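You operate a simulated robot arm through the tools that you are given. There is no shell and no other tool.

Carry out the task below with a simulated robot arm. There is one attempt and no reset: what you move stays moved.

TASK
Swap the jig's damper for the white one marked 9 SEC; drop the lid once.
Fine: old one in the FAULT tray, new one latched; raise by one press of UP, lever back to HOLD. Set down upright: blue damper, what you pick out.

It is judged by the outcome, as a careful person would: the job done as asked, and still so three seconds after it is handed in. It fails if anything else is knocked over, pushed out of place, dropped, spilled or broken. Lids that push on must go on centred and level and be pressed home; caps that screw on are set level and turned clockwise until they are tight.

THE ROBOT
A 7-joint arm with a two-finger parallel gripper, fixed in place. Base frame: the origin is on the floor under the middle of its stand, x ahead of it, y to its left, z up; the work surface is at about z = 0.807. Readings come in m, rad, newtons and seconds.
It reaches about 1.479 m from its shoulder. Its first joint turns from -2.897 to 2.897 rad. Payload 4.4 kg.
The tool frame sits at the grasp point between the pads (the TCP): z along the fingers, y along the line on which they close. The tips reach 0.023 m beyond it. Largest opening 0.094 m; finger width 0.038, thickness 0.01; the body of the gripper, 0.054 by 0.096 m, starts 0.039 m behind the TCP.
Orientation is that of the tool frame in the base frame, as a unit quaternion [x, y, z, w]. With the fingers straight down and closing along the base's y, the tool's x points along the base's -x, its y along +y and its z along -z.

THE INTERFACE
- The arm moves only by the tool arm_command. Its argument "plan" is a list of rows, each an object of numbers (a shift or turn left out is 0, a gripper value left out holds the last): "dx", "dy", "dz": the shift along the tool's x, y, z in m; "rx", "ry", "rz": the turn, a rotation vector about the tool's x, y, z in rad; "gripper": the finger opening in m, from 0 to 0.094. In form: [{"dx": .., "dy": .., "dz": .., "rx": .., "ry": .., "rz": .., "gripper": ..}, ...]. A call has 1 to 20 rows; each row shifts and turns the commanded pose from where the row before left it, along the tool's axes as they then stand. Each row takes 0.2 s and may step no farther than 0.05 m and 0.15 rad from the row before; otherwise, or with a gripper value out of range, the whole call is refused. A pose out of reach is approached as far as the arm can. The call stops where the force on the tool passes 90 N (or 10 N more than at its start, if that is more) or the arm is blocked; 0.2 s more then pass. Each finger travels about 0.072 m/s and halts on what it meets, pressing with about 29 N; the grip force reading is that of the motor and also rises with nothing between the fingers. The clock runs only during rows and for 0.2 s after the last one: add rows that do not move to give the fingers time. The reply holds the time, the measured pose of the TCP, the force on the tool along the base axes, the opening and the grip force, in the units named above and with some noise, with the torque about the TCP (base axes, N m) and any sound that the robot's microphone picked up.
- Cameras (640 x 400 px; columns grow to the right, rows downward): "scene" is fixed at [0.4078, 0.503, 1.571]; the picture's right is [-0.49, -0.87, 0.00], its down [-0.62, 0.34, -0.70] and it looks along [0.62, -0.34, -0.71] (base axes); focal length 357 px, centre (320, 200). "wrist" rides on the gripper at [0.086, 0.016, -0.074] in the tool frame; the picture's right is [-0.18, 0.98, 0.00], its down [-0.58, -0.11, -0.81] and it looks along [-0.79, -0.15, 0.59] (tool axes); focal length 243 px, centre (320, 200). There is no depth. A picture from a camera that has moved, and an enlarged one, comes with that camera's place and axes in the base frame and with its lens. The place of the scene camera against the robot may be out by one fixed shift of up to 0.012 m in any direction.
- get_image(camera): a new picture of that camera. The clock stands still meanwhile.
- enlarge(camera, box): a new picture of the part [left, top, right, bottom] of that camera's present view, enlarged. The clock stands still meanwhile.
- close_job(): hands the job in; it is judged then, once.

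Places have to be worked out from the pictures, the camera data and where the tool is seen. Open the gripper and draw the arm clear of the work before you hand the job in, unless the task says otherwise.

The tools are called after "Call:" as a command line: name --argument value ..., lists and objects as JSON in quotes. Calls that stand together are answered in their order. arm_command: Moves the arm, as the interface text tells. Its arguments: {"type":"object","properties":{"plan":{"type":"array"}},"required":["plan"]} The other tools are called the same way: get_image (camera) takes a picture; enlarge (camera, box) takes an enlarged picture of a part of a camera's view; close_job () hands the job in.

At the start:

```text
t: 0.0
position: [0.6519, -0.0136, 1.2382]
tcp_rot: [0.0, 1.0, 0.0, 0.0]
contact_force: [0.2, 0.5, 0.4]
torque: [0.02, 0.0, -0.01]
width: 0.0939
finger_force: 0.0
```

scene: 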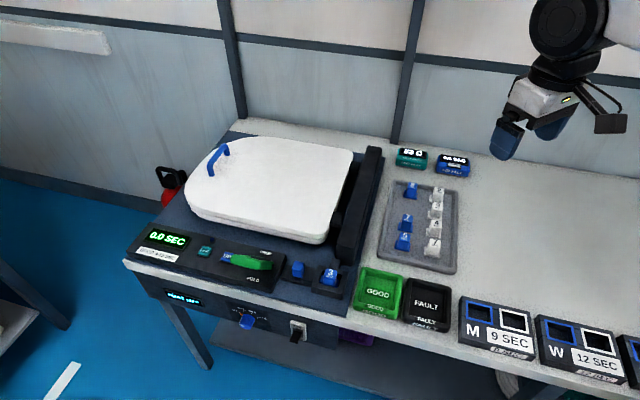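
wrist: 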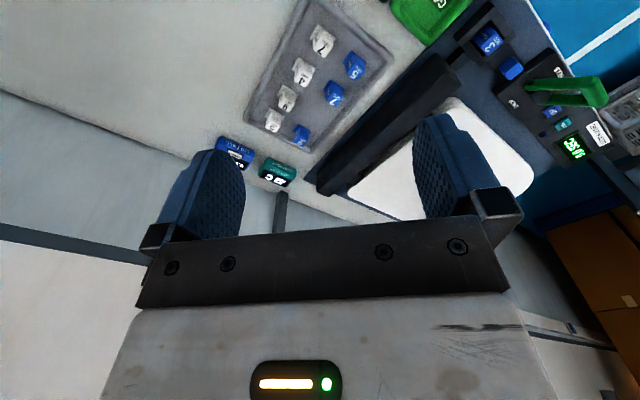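

I'll begin by looking closely at the fixture, the tray and the labels before moving anything.

Call:
enlarge --camera "scene" --box '[120, 210, 360, 360]'

Call:
enlarge --camera "scene" --box '[350, 130, 510, 280]'

Call:
enlarge --camera "scene" --box '[340, 250, 640, 400]'

Call:
enlarge --camera "scene" --box '[140, 110, 400, 260]'

Call:
enlarge --camera "wrist" --box '[200, 0, 400, 190]'

Call:
enlarge --camera "wrist" --box '[380, 0, 640, 200]'

```text
2.67 times, centred on (240, 285) of scene
camera zoom: at [0.4078, 0.503, 1.571], right [-0.49, -0.87, 0.0], down [-0.62, 0.34, -0.7], along [0.62, -0.34, -0.71], focal length 952 px, centre (533, -27)
```

zoom: 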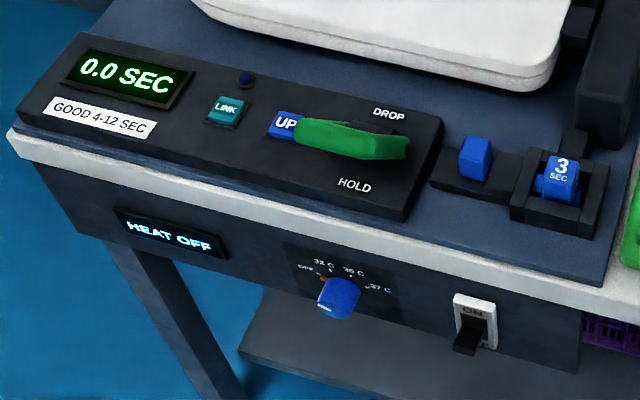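

```text
2.67 times, centred on (430, 205) of scene
camera zoom: at [0.4078, 0.503, 1.571], right [-0.49, -0.87, 0.0], down [-0.62, 0.34, -0.7], along [0.62, -0.34, -0.71], focal length 952 px, centre (27, 187)
```

zoom: 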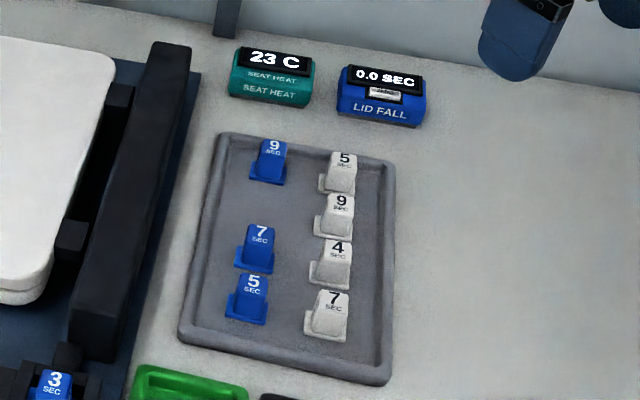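

```text
2.13 times, centred on (490, 325) of scene
camera zoom: at [0.4078, 0.503, 1.571], right [-0.49, -0.87, 0.0], down [-0.62, 0.34, -0.7], along [0.62, -0.34, -0.71], focal length 762 px, centre (-43, -67)
```

zoom: 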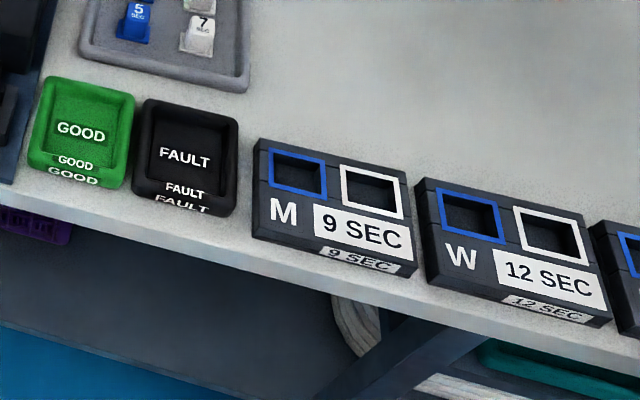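

```text
2.46 times, centred on (270, 185) of scene
camera zoom: at [0.4078, 0.503, 1.571], right [-0.49, -0.87, 0.0], down [-0.62, 0.34, -0.7], along [0.62, -0.34, -0.71], focal length 879 px, centre (443, 237)
```

zoom: 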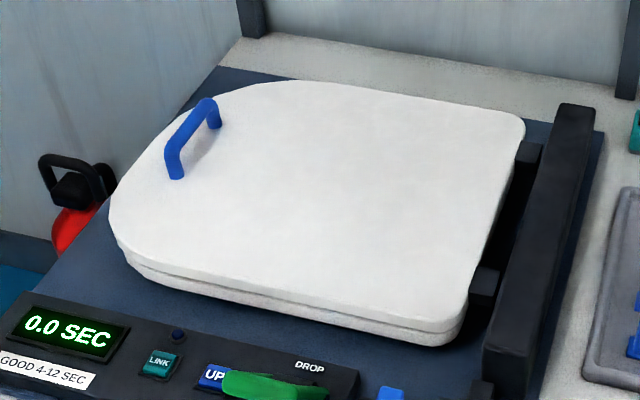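

```text
2.11 times, centred on (300, 95) of wrist
camera zoom: at [0.5653, 0.0036, 1.3132], right [0.18, 0.98, 0.0], down [0.58, -0.11, 0.81], along [0.79, -0.15, -0.59], focal length 511 px, centre (362, 421)
```

zoom: 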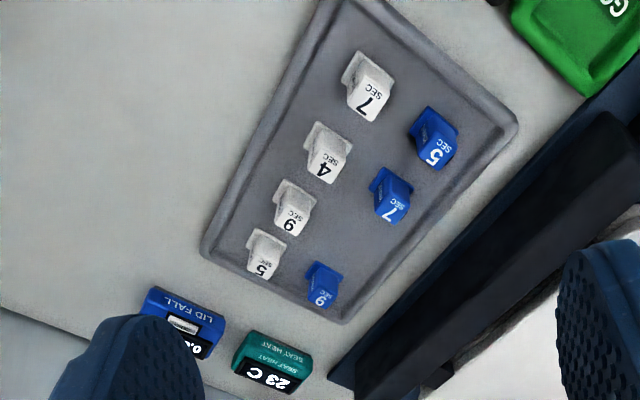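

```text
2.00 times, centred on (510, 100) of wrist
camera zoom: at [0.5653, 0.0036, 1.3132], right [0.18, 0.98, 0.0], down [0.58, -0.11, 0.81], along [0.79, -0.15, -0.59], focal length 485 px, centre (-60, 400)
```

zoom: 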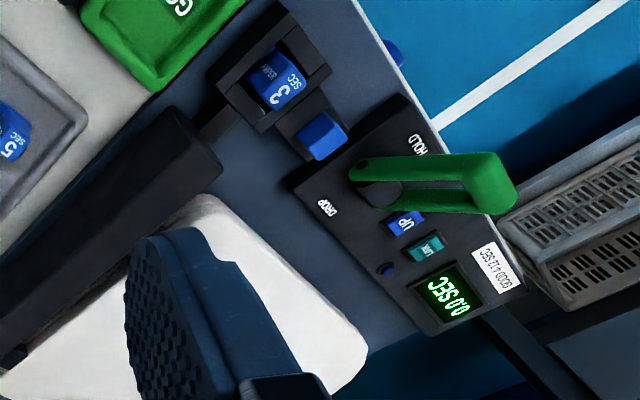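

The jig holds a blue 3 SEC damper, with a blue latch-like block beside it; the lid is down. I'll zoom in further on the lever, the latch and the damper socket.

Call:
enlarge --camera "scene" --box '[270, 240, 366, 300]'

Call:
enlarge --camera "scene" --box '[190, 230, 286, 290]'

Call:
enlarge --camera "wrist" --box '[450, 10, 546, 100]'

Call:
enlarge --camera "wrist" --box '[510, 50, 640, 180]'

Call:
enlarge --camera "scene" --box '[400, 175, 464, 275]'

Call:
enlarge --camera "scene" --box '[380, 130, 480, 190]'

```text
6.67 times, centred on (318, 270) of scene
camera zoom: at [0.4078, 0.503, 1.571], right [-0.49, -0.87, 0.0], down [-0.62, 0.34, -0.7], along [0.62, -0.34, -0.71], focal length 2381 px, centre (333, -267)
```

zoom: 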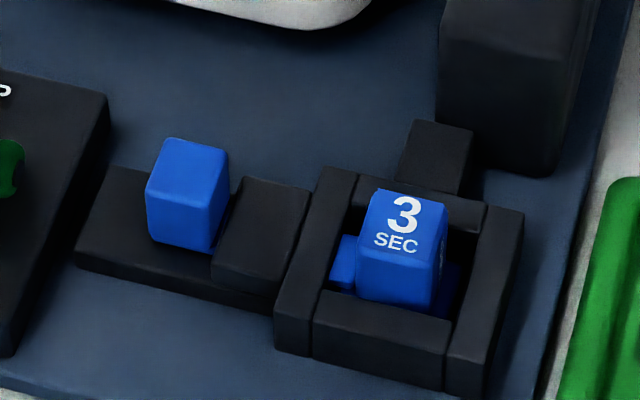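

```text
6.67 times, centred on (238, 260) of scene
camera zoom: at [0.4078, 0.503, 1.571], right [-0.49, -0.87, 0.0], down [-0.62, 0.34, -0.7], along [0.62, -0.34, -0.71], focal length 2381 px, centre (867, -200)
```

zoom: 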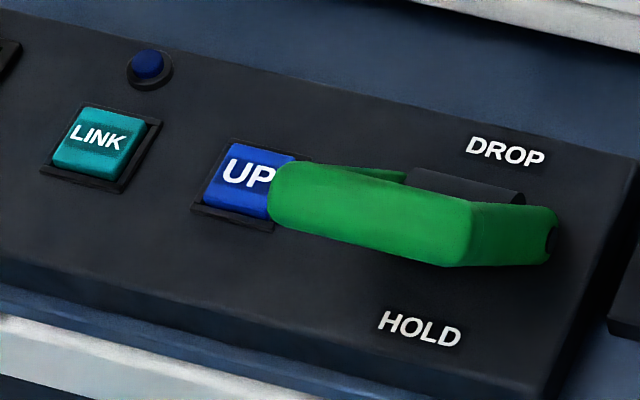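

```text
4.44 times, centred on (498, 55) of wrist
camera zoom: at [0.5653, 0.0036, 1.3132], right [0.18, 0.98, 0.0], down [0.58, -0.11, 0.81], along [0.79, -0.15, -0.59], focal length 1078 px, centre (-471, 844)
```

zoom: 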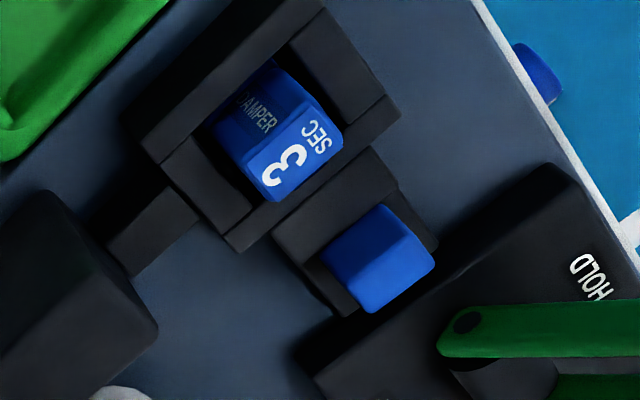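

```text
3.08 times, centred on (575, 115) of wrist
camera zoom: at [0.5653, 0.0036, 1.3132], right [0.18, 0.98, 0.0], down [0.58, -0.11, 0.81], along [0.79, -0.15, -0.59], focal length 746 px, centre (-465, 462)
```

zoom: 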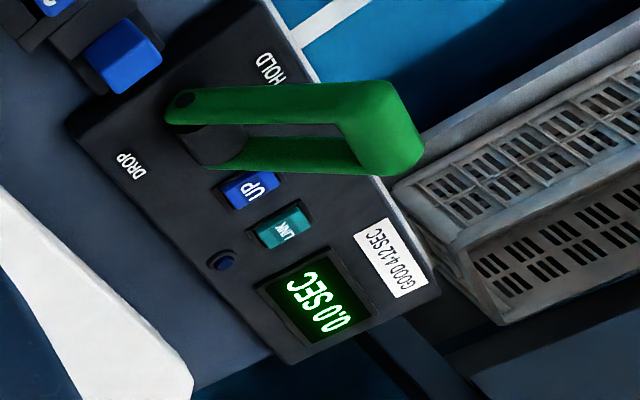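

```text
4.00 times, centred on (432, 225) of scene
camera zoom: at [0.4078, 0.503, 1.571], right [-0.49, -0.87, 0.0], down [-0.62, 0.34, -0.7], along [0.62, -0.34, -0.71], focal length 1429 px, centre (-128, 100)
```

zoom: 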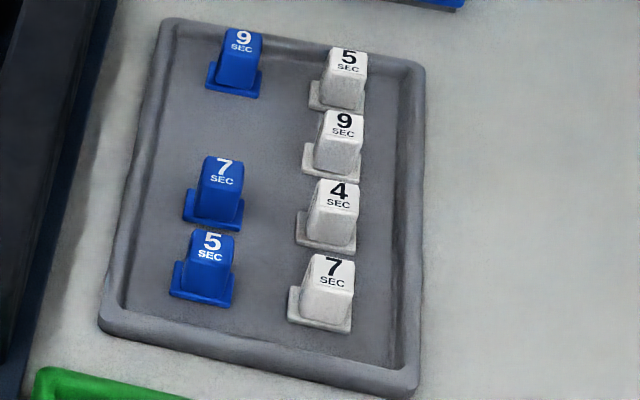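

```text
6.40 times, centred on (430, 160) of scene
camera zoom: at [0.4078, 0.503, 1.571], right [-0.49, -0.87, 0.0], down [-0.62, 0.34, -0.7], along [0.62, -0.34, -0.71], focal length 2286 px, centre (-384, 456)
```

zoom: 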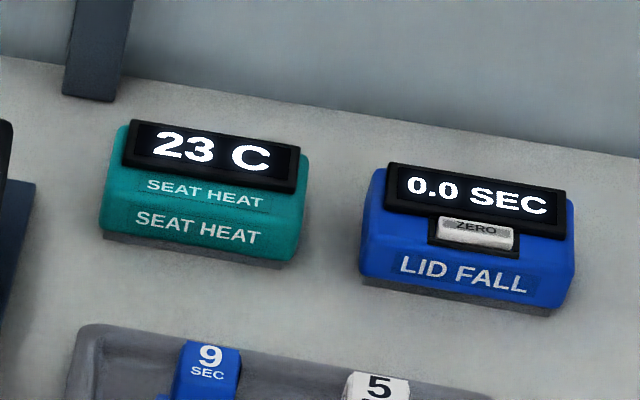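

The lever is a U-shaped bail tilted toward HOLD. The table sits about 45° round from the base, and the socket is near (0.79, 0.25). I'll move above the socket with the gripper turned to match the table so the wrist camera can look closely.

Call:
arm_command --plan '[{"dx": -0.0136, "dy": 0.0385, "dz": 0.0235}, {"dx": -0.0136, "dy": 0.0385, "dz": 0.0235}, {"dx": -0.0136, "dy": 0.0385, "dz": 0.0235}, {"dx": -0.0136, "dy": 0.0385, "dz": 0.0235}, {"dx": -0.0136, "dy": 0.0385, "dz": 0.0235}, {"dx": -0.0136, "dy": 0.0385, "dz": 0.0235}, {"dx": -0.0136, "dy": 0.0385, "dz": 0.0235}, {"dx": -0.0136, "dy": 0.0385, "dz": 0.0235}, {"rz": 0.1323}, {"rz": 0.1323}, {"rz": 0.1323}, {"rz": 0.1323}, {"rz": 0.1323}, {"rz": 0.1323}, {}]'

Call:
get_image --camera "wrist"

Call:
get_image --camera "scene"

```text
t: 3.2
position: [0.7605, 0.295, 1.0516]
tcp_rot: [0.388, 0.922, 0.0, 0.0]
contact_force: [-0.4, 0.0, -0.2]
torque: [0.03, 0.01, 0.01]
width: 0.0941
finger_force: 0.0
```

```text
taken
camera wrist: at [0.7117, 0.3684, 1.1252], right [0.83, 0.56, 0.0], down [0.33, -0.49, 0.81], along [0.45, -0.67, -0.59], focal length 243 px, centre (320, 200)
```

wrist: 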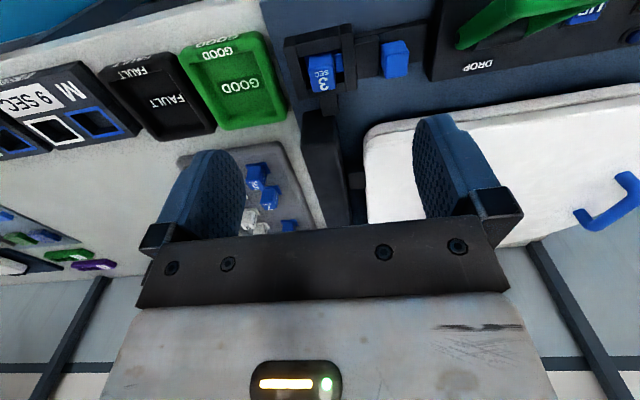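

```text
taken
```

scene: 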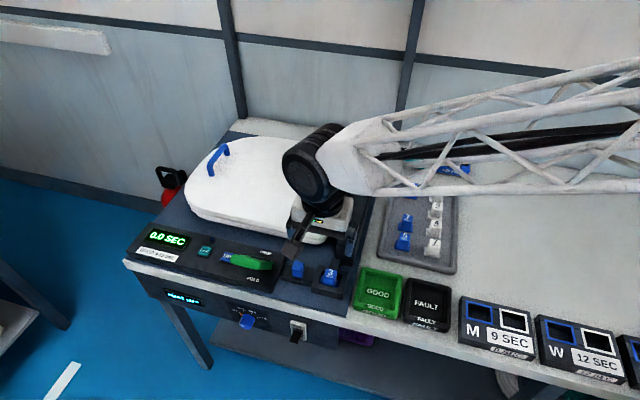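

The wrist view now shows the socket near (320, 70). I'll enlarge that area, and the lever and panel as well.

Call:
enlarge --camera "wrist" --box '[272, 20, 432, 120]'

Call:
enlarge --camera "wrist" --box '[290, 30, 354, 110]'

Call:
enlarge --camera "wrist" --box '[420, 0, 640, 110]'

Call:
enlarge --camera "wrist" --box '[90, 20, 310, 150]'

```text
4.00 times, centred on (352, 70) of wrist
camera zoom: at [0.7117, 0.3684, 1.1252], right [0.83, 0.56, 0.0], down [0.33, -0.49, 0.81], along [0.45, -0.67, -0.59], focal length 970 px, centre (192, 720)
```

zoom: 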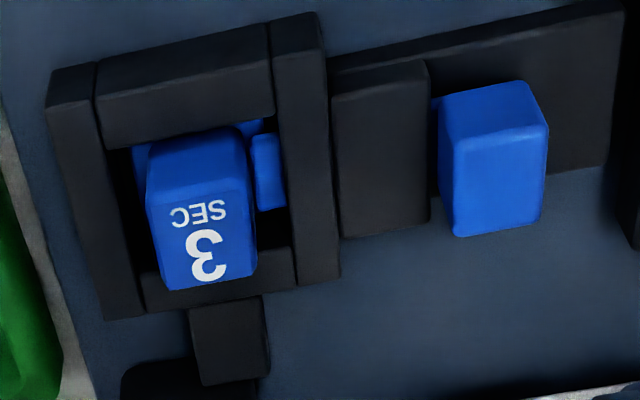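

```text
5.00 times, centred on (322, 70) of wrist
camera zoom: at [0.7117, 0.3684, 1.1252], right [0.83, 0.56, 0.0], down [0.33, -0.49, 0.81], along [0.45, -0.67, -0.59], focal length 1213 px, centre (310, 850)
```

zoom: 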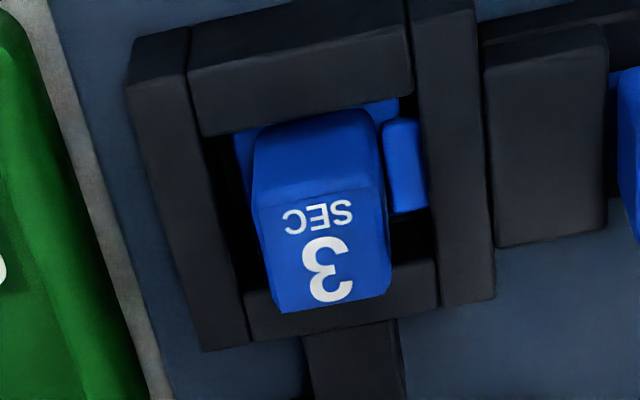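

```text
2.91 times, centred on (530, 55) of wrist
camera zoom: at [0.7117, 0.3684, 1.1252], right [0.83, 0.56, 0.0], down [0.33, -0.49, 0.81], along [0.45, -0.67, -0.59], focal length 706 px, centre (-291, 622)
```

zoom: 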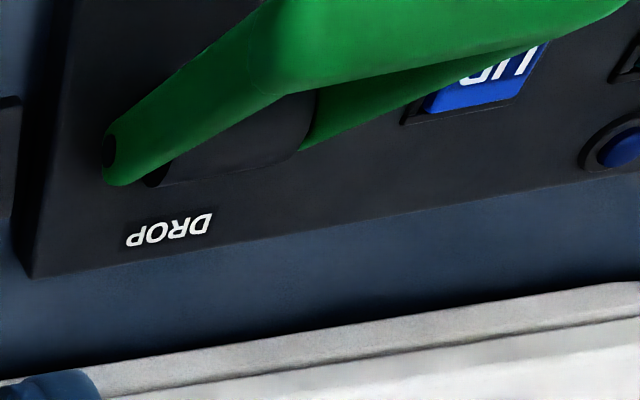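

```text
2.91 times, centred on (200, 85) of wrist
camera zoom: at [0.7117, 0.3684, 1.1252], right [0.83, 0.56, 0.0], down [0.33, -0.49, 0.81], along [0.45, -0.67, -0.59], focal length 706 px, centre (669, 534)
```

zoom: 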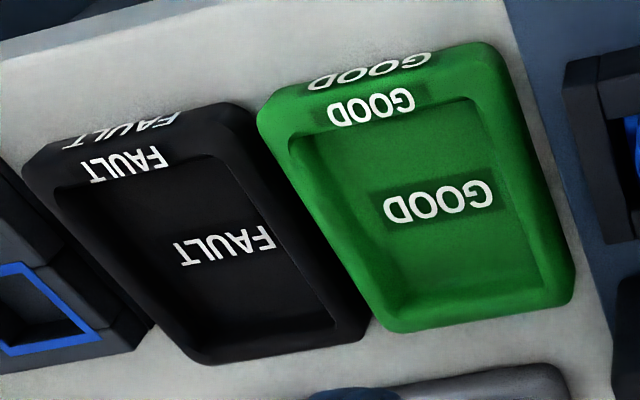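

The latch bolt (blue tip) projects over the damper's flange inside the socket, so it is latched now and the knob must slide away from the socket to free it. I'll take a lower second view from the front to work out heights.

Call:
arm_command --plan '[{"dx": 0.018, "dz": 0.033}, {"dx": 0.018, "dz": 0.033}, {"dx": 0.017, "dz": 0.034}, {}]'

Call:
get_image --camera "wrist"

Call:
enlarge --camera "wrist" --box '[260, 110, 420, 210]'

Call:
enlarge --camera "wrist" --box '[400, 0, 640, 150]'

```text
t: 4.2
position: [0.7231, 0.3331, 0.9499]
tcp_rot: [0.387, 0.922, 0.001, 0.0]
contact_force: [0.2, -0.2, -0.1]
torque: [0.0, -0.01, -0.02]
width: 0.0939
finger_force: 0.1
```

```text
taken
camera wrist: at [0.6741, 0.407, 1.0249], right [0.83, 0.56, 0.0], down [0.33, -0.49, 0.81], along [0.45, -0.67, -0.59], focal length 243 px, centre (320, 200)
```

wrist: 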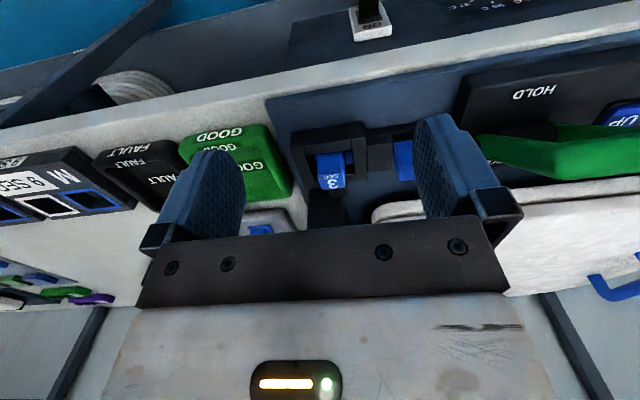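

```text
4.00 times, centred on (340, 160) of wrist
camera zoom: at [0.6741, 0.407, 1.0249], right [0.83, 0.56, 0.0], down [0.33, -0.49, 0.81], along [0.45, -0.67, -0.59], focal length 970 px, centre (240, 360)
```

zoom: 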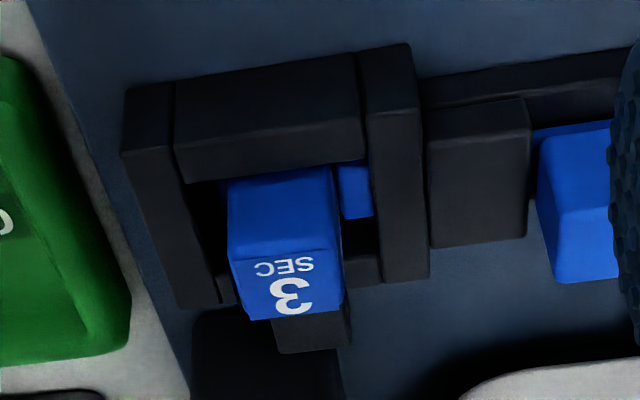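

```text
2.67 times, centred on (520, 75) of wrist
camera zoom: at [0.6741, 0.407, 1.0249], right [0.83, 0.56, 0.0], down [0.33, -0.49, 0.81], along [0.45, -0.67, -0.59], focal length 647 px, centre (-213, 533)
```

zoom: 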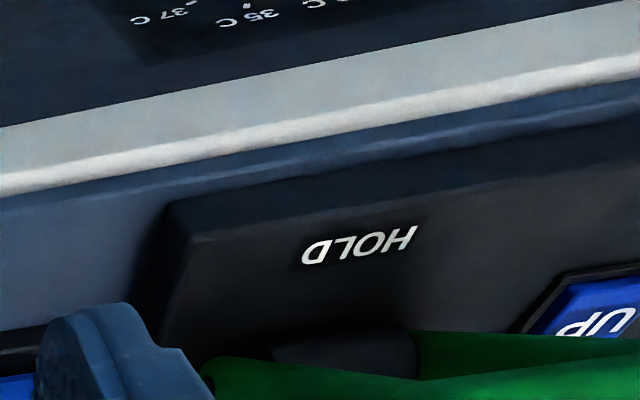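

The walls of the socket top out near z=0.838 and the damper top is near 0.862, so there is about 24 mm to grip. Next I'll view the panel, lever and knob from above with the same orientation.

Call:
arm_command --plan '[{"dx": -0.006, "dy": 0.034, "dz": -0.026}, {"dx": -0.006, "dy": 0.034, "dz": -0.026}, {"dx": -0.006, "dy": 0.034, "dz": -0.026}, {"dx": -0.006, "dy": 0.034, "dz": -0.026}, {"dx": -0.006, "dy": 0.034, "dz": -0.026}, {}]'

Call:
get_image --camera "wrist"

Call:
enlarge --camera "wrist" --box '[200, 20, 440, 170]'

Call:
enlarge --camera "wrist" --box '[90, 60, 290, 185]'

```text
t: 5.6
position: [0.8664, 0.4301, 1.0811]
tcp_rot: [0.386, 0.922, 0.0, 0.001]
contact_force: [-0.3, 0.3, 0.8]
torque: [-0.03, -0.05, 0.0]
width: 0.0944
finger_force: 0.1
```

```text
taken
camera wrist: at [0.8158, 0.5033, 1.1558], right [0.83, 0.56, 0.0], down [0.33, -0.49, 0.81], along [0.45, -0.67, -0.59], focal length 243 px, centre (320, 200)
```

wrist: 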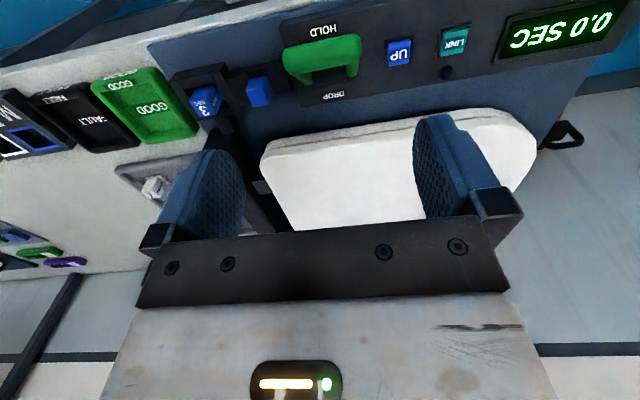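

```text
2.67 times, centred on (320, 95) of wrist
camera zoom: at [0.8158, 0.5033, 1.1558], right [0.83, 0.56, 0.0], down [0.33, -0.49, 0.81], along [0.45, -0.67, -0.59], focal length 647 px, centre (320, 480)
```

zoom: 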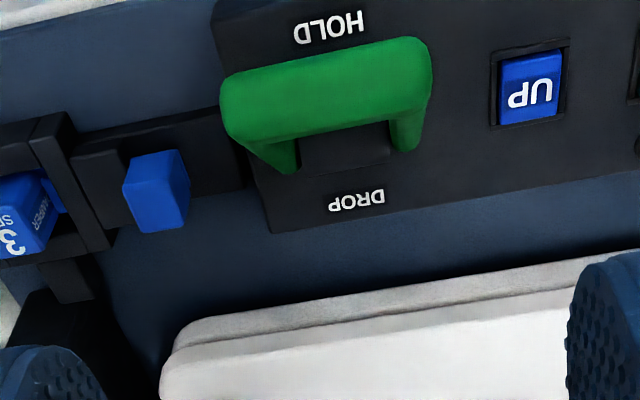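

```text
3.20 times, centred on (190, 122) of wrist
camera zoom: at [0.8158, 0.5033, 1.1558], right [0.83, 0.56, 0.0], down [0.33, -0.49, 0.81], along [0.45, -0.67, -0.59], focal length 776 px, centre (736, 448)
```

zoom: 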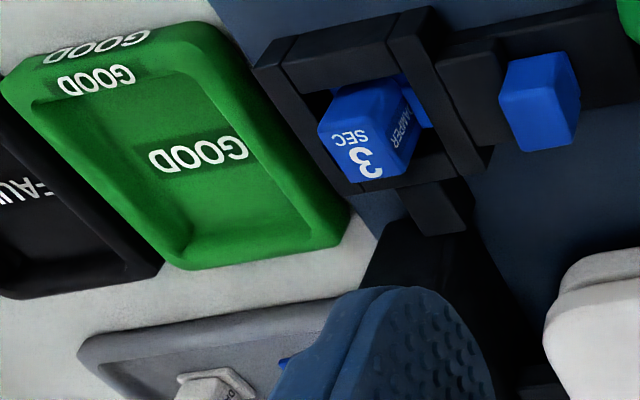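

Panel top is about z=0.836, the lever crossbar is at about z=0.94 and the latch knob top is about 0.864. To keep the camera away from the lever I'll turn the gripper 90° so the camera sits on the socket side and the fingers close front-to-back on the latch knob. I'll go above it first.

Call:
arm_command --plan '[{"dx": -0.0172, "dy": -0.0242, "dz": 0.0203}, {"dx": -0.0172, "dy": -0.0242, "dz": 0.0203}, {"dx": -0.0172, "dy": -0.0242, "dz": 0.0203}, {"dx": -0.0172, "dy": -0.0242, "dz": 0.0203}, {"rz": -0.1428}, {"rz": -0.1428}, {"rz": -0.1428}, {"rz": -0.1428}, {"rz": -0.1428}, {"rz": -0.1428}, {"rz": -0.1428}, {"rz": -0.1428}, {"rz": -0.1428}, {"rz": -0.1428}, {"rz": -0.1428}, {"gripper": 0.05}, {}, {}]'

Call:
get_image --camera "wrist"

Call:
enlarge --camera "wrist" --box '[200, 20, 440, 170]'

Call:
get_image --camera "scene"

```text
t: 9.4
position: [0.8455, 0.3129, 0.9983]
tcp_rot: [-0.378, 0.926, 0.0, 0.0]
contact_force: [0.1, -0.2, -0.3]
torque: [0.0, 0.01, 0.04]
width: 0.0502
finger_force: 0.1
```

```text
taken
camera wrist: at [0.772, 0.265, 1.0742], right [-0.56, 0.83, 0.0], down [0.49, 0.33, 0.81], along [0.67, 0.45, -0.59], focal length 243 px, centre (320, 200)
```

wrist: 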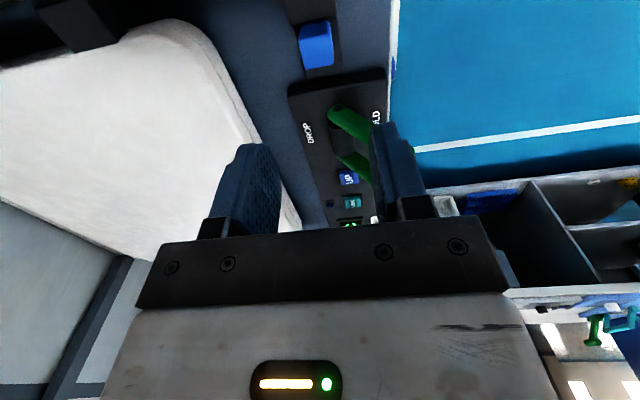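

```text
2.67 times, centred on (320, 95) of wrist
camera zoom: at [0.772, 0.265, 1.0742], right [-0.56, 0.83, 0.0], down [0.49, 0.33, 0.81], along [0.67, 0.45, -0.59], focal length 647 px, centre (320, 480)
```

zoom: 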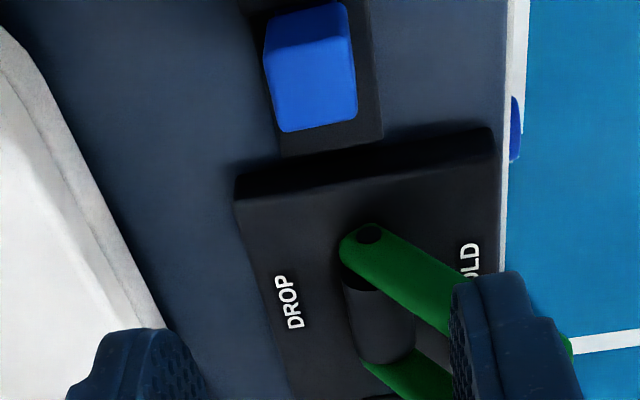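

```text
taken
```

scene: 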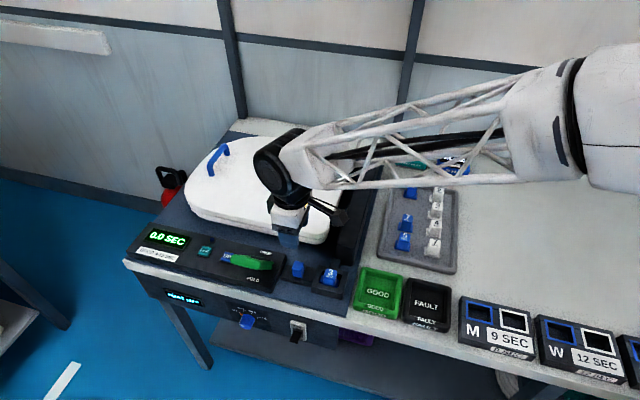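

My fresh estimate puts the knob centre at the TCP's horizontal position, within about 1 mm. I'll descend so the tips stop at about z=0.845, just above the guide block, then close on the knob.

Call:
arm_command --plan '[{"dz": 0.045}, {"dz": 0.045}, {"dz": 0.03}, {"dz": 0.01}, {}, {"gripper": 0.01}, {}, {}]'

Call:
get_image --camera "wrist"

Call:
enlarge --camera "scene" --box '[250, 200, 378, 300]'

```text
t: 11.2
position: [0.8468, 0.3116, 0.8693]
tcp_rot: [-0.378, 0.926, 0.0, 0.0]
contact_force: [56.6, -42.1, -15.9]
torque: [-0.32, -0.82, 1.19]
width: 0.026
finger_force: 45.3
```

```text
taken
camera wrist: at [0.7735, 0.2634, 0.9433], right [-0.56, 0.83, 0.0], down [0.49, 0.33, 0.81], along [0.67, 0.45, -0.59], focal length 243 px, centre (320, 200)
```

wrist: 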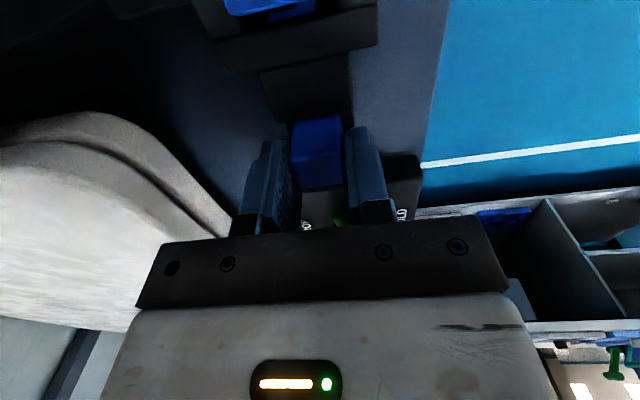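

```text
4.00 times, centred on (314, 250) of scene
camera zoom: at [0.4078, 0.503, 1.571], right [-0.49, -0.87, 0.0], down [-0.62, 0.34, -0.7], along [0.62, -0.34, -0.71], focal length 1429 px, centre (344, 0)
```

zoom: 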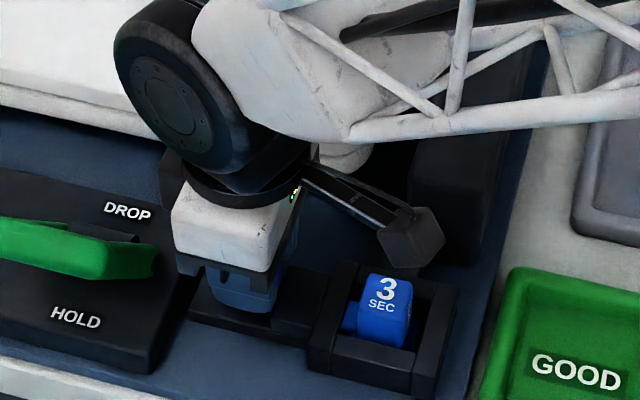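

The knob is gripped (26 mm) but there is a lateral push of about 70 N toward the lid side: the knob sits about 2 mm further that way than my command. I'll ease the command over to relieve it.

Call:
arm_command --plan '[{"dy": -0.0009}, {"dy": -0.0009}, {}]'

```text
t: 12.0
position: [0.846, 0.3123, 0.8681]
tcp_rot: [-0.378, 0.926, 0.0, 0.0]
contact_force: [48.1, -38.8, -13.8]
torque: [-0.39, -0.76, 0.76]
width: 0.0261
finger_force: 44.9
```

The side force has only dropped a little. I'll look closely at the contact between fingers and knob.

Call:
enlarge --camera "wrist" --box '[220, 90, 420, 240]'

Call:
enlarge --camera "scene" --box '[280, 230, 328, 285]'

```text
2.67 times, centred on (320, 165) of wrist
camera zoom: at [0.7737, 0.2633, 0.9435], right [-0.56, 0.83, 0.0], down [0.49, 0.33, 0.81], along [0.67, 0.45, -0.59], focal length 647 px, centre (320, 293)
```

zoom: 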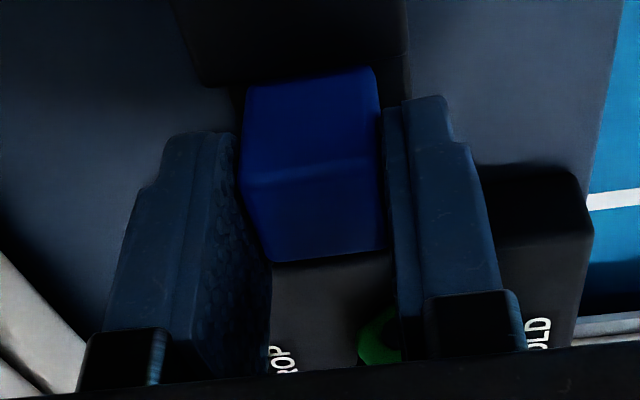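

```text
7.27 times, centred on (304, 258) of scene
camera zoom: at [0.4078, 0.503, 1.571], right [-0.49, -0.87, 0.0], down [-0.62, 0.34, -0.7], along [0.62, -0.34, -0.71], focal length 2598 px, centre (436, -218)
```

zoom: 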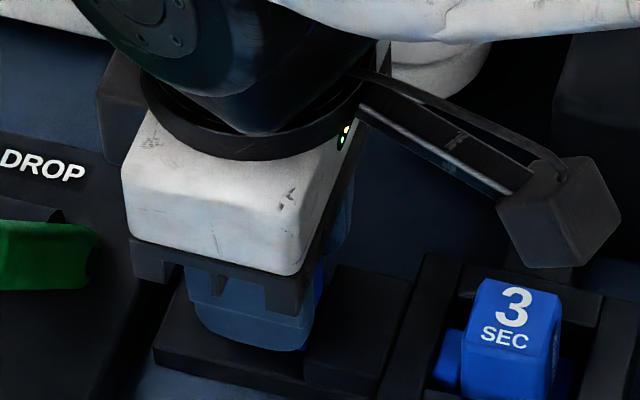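

Both pads appear to be on the knob. There's a dark block visible behind the gripper in the scene view that I want to identify before applying more motion.

Call:
enlarge --camera "scene" --box '[230, 130, 370, 280]'

Call:
enlarge --camera "scene" --box '[256, 225, 304, 265]'

```text
2.67 times, centred on (300, 205) of scene
camera zoom: at [0.4078, 0.503, 1.571], right [-0.49, -0.87, 0.0], down [-0.62, 0.34, -0.7], along [0.62, -0.34, -0.71], focal length 952 px, centre (373, 187)
```

zoom: 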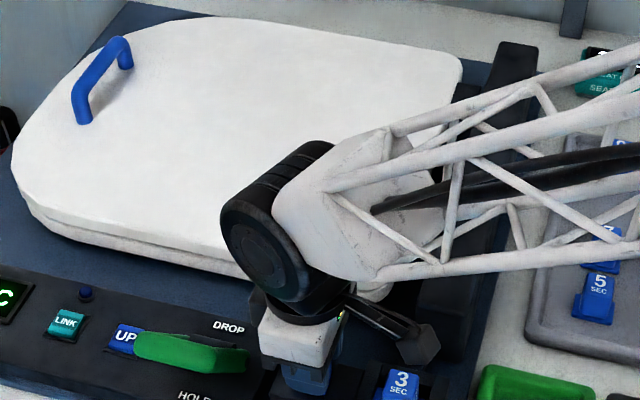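

```text
10.00 times, centred on (280, 245) of scene
camera zoom: at [0.4078, 0.503, 1.571], right [-0.49, -0.87, 0.0], down [-0.62, 0.34, -0.7], along [0.62, -0.34, -0.71], focal length 3572 px, centre (720, -250)
```

zoom: 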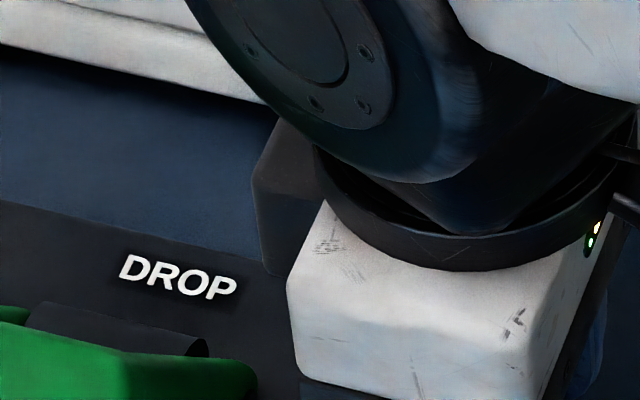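

The torque reading puts the contact on the knob about 12 mm toward its socket-side edge, so only the knob is being touched. I'll shift the command a little further the same way to see if the side force falls.

Call:
arm_command --plan '[{"dy": -0.001}, {"dy": -0.001}, {}, {}]'

```text
t: 13.0
position: [0.8468, 0.3119, 0.8688]
tcp_rot: [-0.379, 0.926, -0.001, -0.001]
contact_force: [0.6, -1.0, -5.1]
torque: [-0.32, 0.25, 1.03]
width: 0.0259
finger_force: 44.4
```

The side force is now gone. A remaining twist of about +1 N·m suggests the knob is slightly turned relative to the pads, so I'll turn the gripper about 1° that way and see whether the twist falls.

Call:
arm_command --plan '[{"rz": -0.01}, {"rz": -0.01}, {}]'

```text
t: 13.8
position: [0.847, 0.3121, 0.8684]
tcp_rot: [-0.388, 0.922, 0.0, 0.0]
contact_force: [-17.8, 28.7, -4.0]
torque: [0.48, 0.18, -1.23]
width: 0.0258
finger_force: 44.9
```

The twist flipped sign, so the jig is at almost exactly 45° to the base. I'll set the gripper to that.

Call:
arm_command --plan '[{"rz": 0.0116}, {}, {}]'

```text
t: 14.6
position: [0.8467, 0.3123, 0.869]
tcp_rot: [-0.383, 0.924, 0.0, -0.001]
contact_force: [-42.1, 40.5, 3.1]
torque: [0.39, 0.86, 0.06]
width: 0.0259
finger_force: 45.0
```

The twist is gone, but the side force has gone to about −58 N. I'll ease back 1 mm.

Call:
arm_command --plan '[{"dy": 0.001}, {}, {}]'

```text
t: 15.4
position: [0.8482, 0.3116, 0.8678]
tcp_rot: [-0.382, 0.924, 0.0, -0.001]
contact_force: [-34.4, 35.9, 0.1]
torque: [0.23, 0.76, 0.07]
width: 0.026
finger_force: 45.0
```

Call:
arm_command --plan '[{"dy": 0.001}, {}, {}, {}, {}]'

```text
t: 16.6
position: [0.8469, 0.3124, 0.8694]
tcp_rot: [-0.383, 0.924, 0.0, 0.0]
contact_force: [-0.5, 11.4, -15.8]
torque: [0.52, -0.43, 0.06]
width: 0.0258
finger_force: 45.0
```

Forces are small now. I'll slide the knob away from the socket in small steps and watch the resistance.

Call:
arm_command --plan '[{"dx": -0.003}, {"dx": -0.003}, {"dx": -0.003}, {"dx": -0.003}, {}]'

Call:
get_image --camera "wrist"

Call:
enlarge --camera "scene" --box '[256, 225, 352, 300]'

```text
t: 17.8
position: [0.8559, 0.3206, 0.8679]
tcp_rot: [-0.382, 0.924, 0.0, 0.0]
contact_force: [11.8, -12.4, -24.9]
torque: [-0.16, -0.26, 0.14]
width: 0.0258
finger_force: 44.3
```

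```text
taken
camera wrist: at [0.7827, 0.2713, 0.9436], right [-0.56, 0.83, 0.0], down [0.49, 0.33, 0.81], along [0.67, 0.45, -0.59], focal length 243 px, centre (320, 200)
```

wrist: 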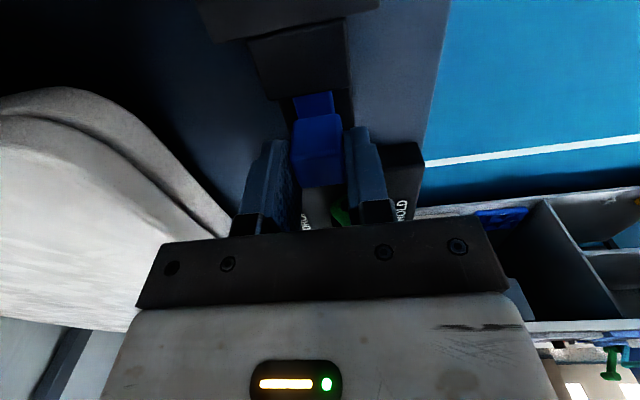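

```text
5.33 times, centred on (304, 262) of scene
camera zoom: at [0.4078, 0.503, 1.571], right [-0.49, -0.87, 0.0], down [-0.62, 0.34, -0.7], along [0.62, -0.34, -0.71], focal length 1905 px, centre (405, -133)
```

zoom: 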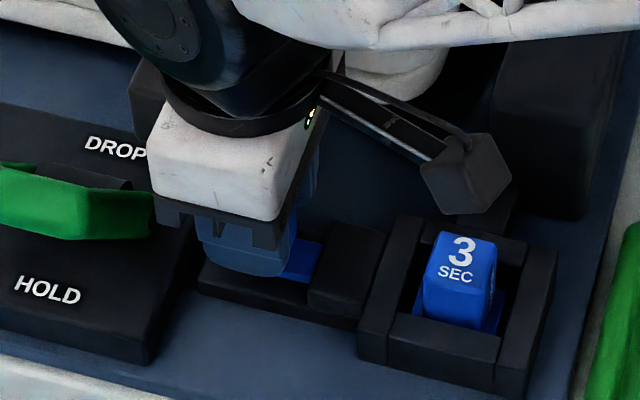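

The bolt has come out with the knob and its tip no longer shows in the socket. I'll move a few millimetres more toward the end stop.

Call:
arm_command --plan '[{"dx": -0.002}, {"dx": -0.002}, {}]'

Call:
enlarge --camera "scene" --box '[272, 235, 352, 295]'

```text
t: 18.6
position: [0.8586, 0.3231, 0.8692]
tcp_rot: [-0.382, 0.924, 0.0, -0.001]
contact_force: [19.3, -16.0, -22.6]
torque: [-0.48, -0.01, 0.1]
width: 0.0259
finger_force: 45.0
```

```text
6.67 times, centred on (312, 265) of scene
camera zoom: at [0.4078, 0.503, 1.571], right [-0.49, -0.87, 0.0], down [-0.62, 0.34, -0.7], along [0.62, -0.34, -0.71], focal length 2381 px, centre (373, -233)
```

zoom: 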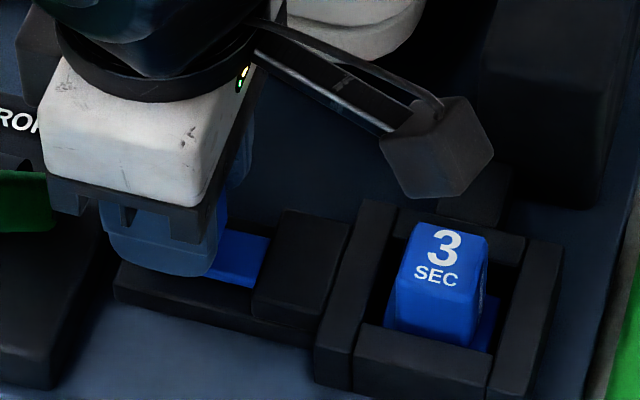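

No end stop felt yet; I'll take it on in 2 mm steps until resistance appears.

Call:
arm_command --plan '[{"dx": -0.002}, {}]'

Call:
arm_command --plan '[{"dx": -0.002}, {}]'

```text
t: 19.2
position: [0.8606, 0.3259, 0.8678]
tcp_rot: [-0.382, 0.924, 0.0, 0.0]
contact_force: [24.2, -21.4, -22.3]
torque: [-0.22, -0.42, 0.13]
width: 0.0258
finger_force: 45.2
```

```text
t: 19.8
position: [0.8613, 0.3262, 0.8694]
tcp_rot: [-0.382, 0.924, 0.0, -0.001]
contact_force: [15.7, -39.7, -17.2]
torque: [-0.48, -0.32, 0.02]
width: 0.0257
finger_force: 45.2
```

The end stop is reached after about 19–20 mm of travel, so the latch is fully open. I'll relieve the command, open the fingers and lift straight up.

Call:
arm_command --plan '[{"dx": 0.001}, {"gripper": 0.05}, {}, {}, {"dz": -0.02}, {"dz": -0.04}, {"dz": -0.045}, {"dz": -0.045}, {}]'

Call:
enlarge --camera "scene" --box '[230, 180, 390, 300]'

Call:
enlarge --camera "wrist" --box '[200, 0, 440, 150]'

```text
t: 21.8
position: [0.8584, 0.3262, 1.0196]
tcp_rot: [-0.382, 0.924, 0.001, 0.0]
contact_force: [-0.8, 0.2, 0.6]
torque: [-0.02, -0.02, 0.0]
width: 0.0499
finger_force: 0.1
```

```text
3.33 times, centred on (310, 240) of scene
camera zoom: at [0.4078, 0.503, 1.571], right [-0.49, -0.87, 0.0], down [-0.62, 0.34, -0.7], along [0.62, -0.34, -0.71], focal length 1191 px, centre (353, 67)
```

zoom: 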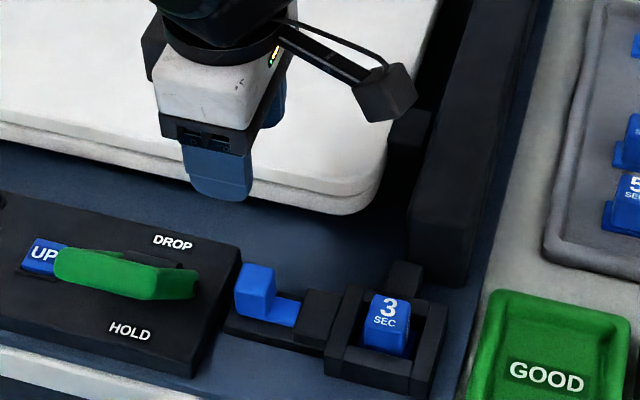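

```text
2.67 times, centred on (320, 75) of wrist
camera zoom: at [0.7863, 0.2769, 1.0944], right [-0.56, 0.83, 0.0], down [0.49, 0.33, 0.81], along [0.67, 0.45, -0.59], focal length 647 px, centre (320, 533)
```

zoom: 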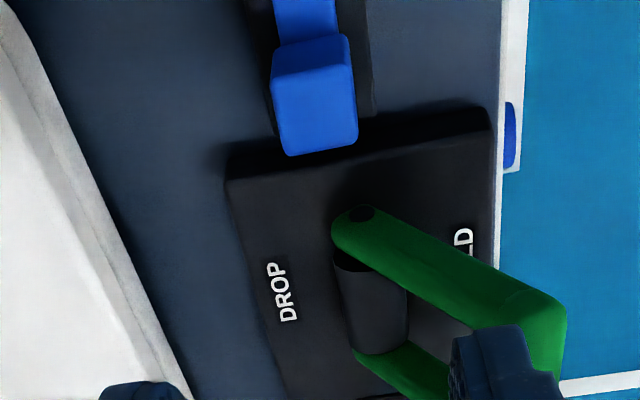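

The latch is visibly open (bolt out between guide and knob). I'll keep this gripper orientation and move above the 3 SEC damper for a check view.

Call:
arm_command --plan '[{"dx": 0.0322, "dz": 0.007}, {"dx": 0.0322, "dz": 0.007}, {"dx": 0.0323, "dy": -0.0017, "dz": 0.006}, {}]'

Call:
get_image --camera "wrist"

Call:
enlarge --camera "wrist" --box '[220, 0, 420, 125]'

Call:
enlarge --camera "scene" --box '[270, 180, 430, 300]'

```text
t: 22.8
position: [0.7919, 0.2554, 0.9996]
tcp_rot: [-0.382, 0.924, -0.001, 0.0]
contact_force: [0.9, 0.1, -0.3]
torque: [0.0, 0.03, 0.03]
width: 0.0498
finger_force: 0.0
```

```text
taken
camera wrist: at [0.7188, 0.2064, 1.0736], right [-0.56, 0.83, 0.0], down [0.49, 0.33, 0.81], along [0.67, 0.45, -0.59], focal length 243 px, centre (320, 200)
```

wrist: 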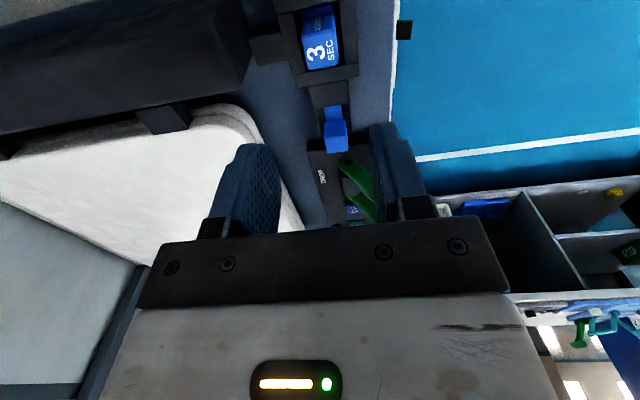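

```text
3.20 times, centred on (320, 62) of wrist
camera zoom: at [0.7188, 0.2064, 1.0736], right [-0.56, 0.83, 0.0], down [0.49, 0.33, 0.81], along [0.67, 0.45, -0.59], focal length 776 px, centre (320, 640)
```

zoom: 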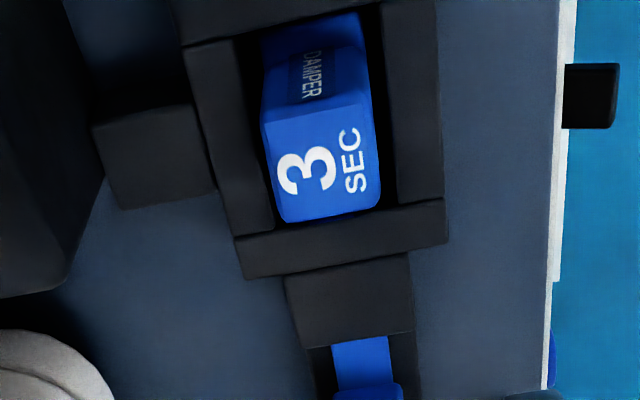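

```text
3.33 times, centred on (350, 240) of scene
camera zoom: at [0.4078, 0.503, 1.571], right [-0.49, -0.87, 0.0], down [-0.62, 0.34, -0.7], along [0.62, -0.34, -0.71], focal length 1191 px, centre (220, 67)
```

zoom: 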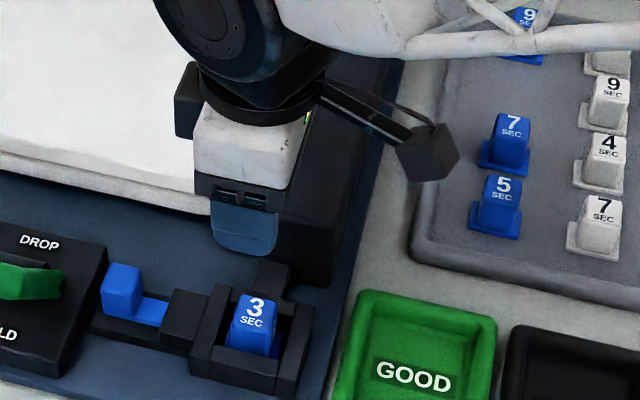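

The damper top centre works out at about (s 0.739, w 0.378), within 2 mm of the TCP. I'll make that small correction, descend so the tips stay just above the socket walls, and close.

Call:
arm_command --plan '[{"dx": 0.0015, "dy": 0.0014, "dz": 0.04}, {"dz": 0.045}, {"dz": 0.035}, {"dz": 0.011}, {}, {"gripper": 0.015}, {}, {}]'

Call:
enlarge --camera "wrist" --box '[220, 80, 420, 240]'

Call:
enlarge --camera "scene" --box '[280, 210, 400, 300]'

```text
t: 24.6
position: [0.792, 0.2559, 0.8672]
tcp_rot: [-0.383, 0.924, 0.0, 0.0]
contact_force: [0.2, 0.4, 0.8]
torque: [0.0, 0.02, 0.0]
width: 0.0273
finger_force: 28.8
```

```text
2.50 times, centred on (320, 160) of wrist
camera zoom: at [0.7176, 0.2071, 0.9428], right [-0.56, 0.83, 0.0], down [0.49, 0.33, 0.81], along [0.67, 0.45, -0.59], focal length 606 px, centre (320, 300)
```

zoom: 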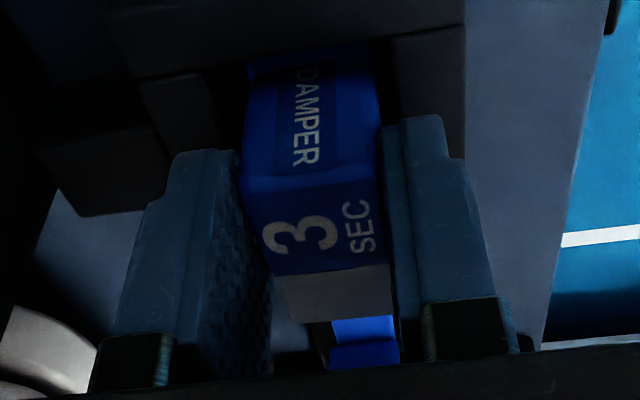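

```text
4.44 times, centred on (340, 255) of scene
camera zoom: at [0.4078, 0.503, 1.571], right [-0.49, -0.87, 0.0], down [-0.62, 0.34, -0.7], along [0.62, -0.34, -0.71], focal length 1588 px, centre (231, -44)
```

zoom: 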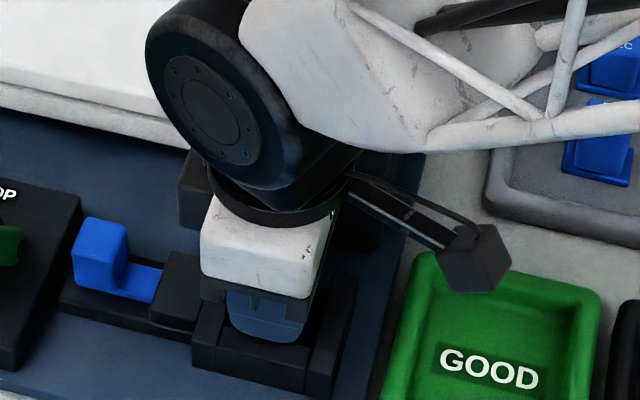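

The damper is gripped (27 mm, 29 N) with no side load. I'll lift straight up slowly and check that it comes free.

Call:
arm_command --plan '[{"dz": -0.005}, {"dz": -0.01}, {"dz": -0.015}, {"dz": -0.02}, {}]'

Call:
enlarge --camera "scene" --box '[280, 210, 400, 300]'

Call:
enlarge --camera "wrist" --box '[220, 60, 420, 220]'

```text
t: 25.8
position: [0.7901, 0.2565, 0.9184]
tcp_rot: [-0.383, 0.924, 0.001, 0.0]
contact_force: [-0.6, -0.5, -0.3]
torque: [0.0, 0.03, 0.01]
width: 0.027
finger_force: 28.8
```

```text
4.44 times, centred on (340, 255) of scene
camera zoom: at [0.4078, 0.503, 1.571], right [-0.49, -0.87, 0.0], down [-0.62, 0.34, -0.7], along [0.62, -0.34, -0.71], focal length 1588 px, centre (231, -44)
```

zoom: 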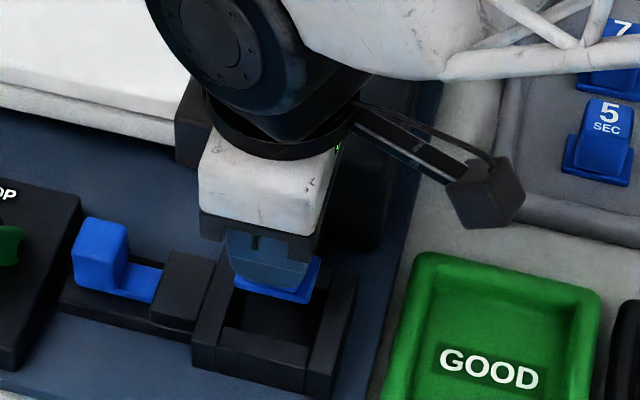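

```text
2.50 times, centred on (320, 140) of wrist
camera zoom: at [0.7178, 0.2069, 0.993], right [-0.56, 0.83, 0.0], down [0.49, 0.33, 0.81], along [0.67, 0.45, -0.59], focal length 606 px, centre (320, 350)
```

zoom: 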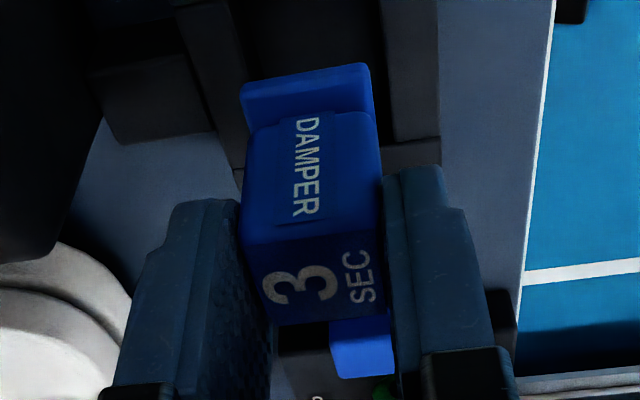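

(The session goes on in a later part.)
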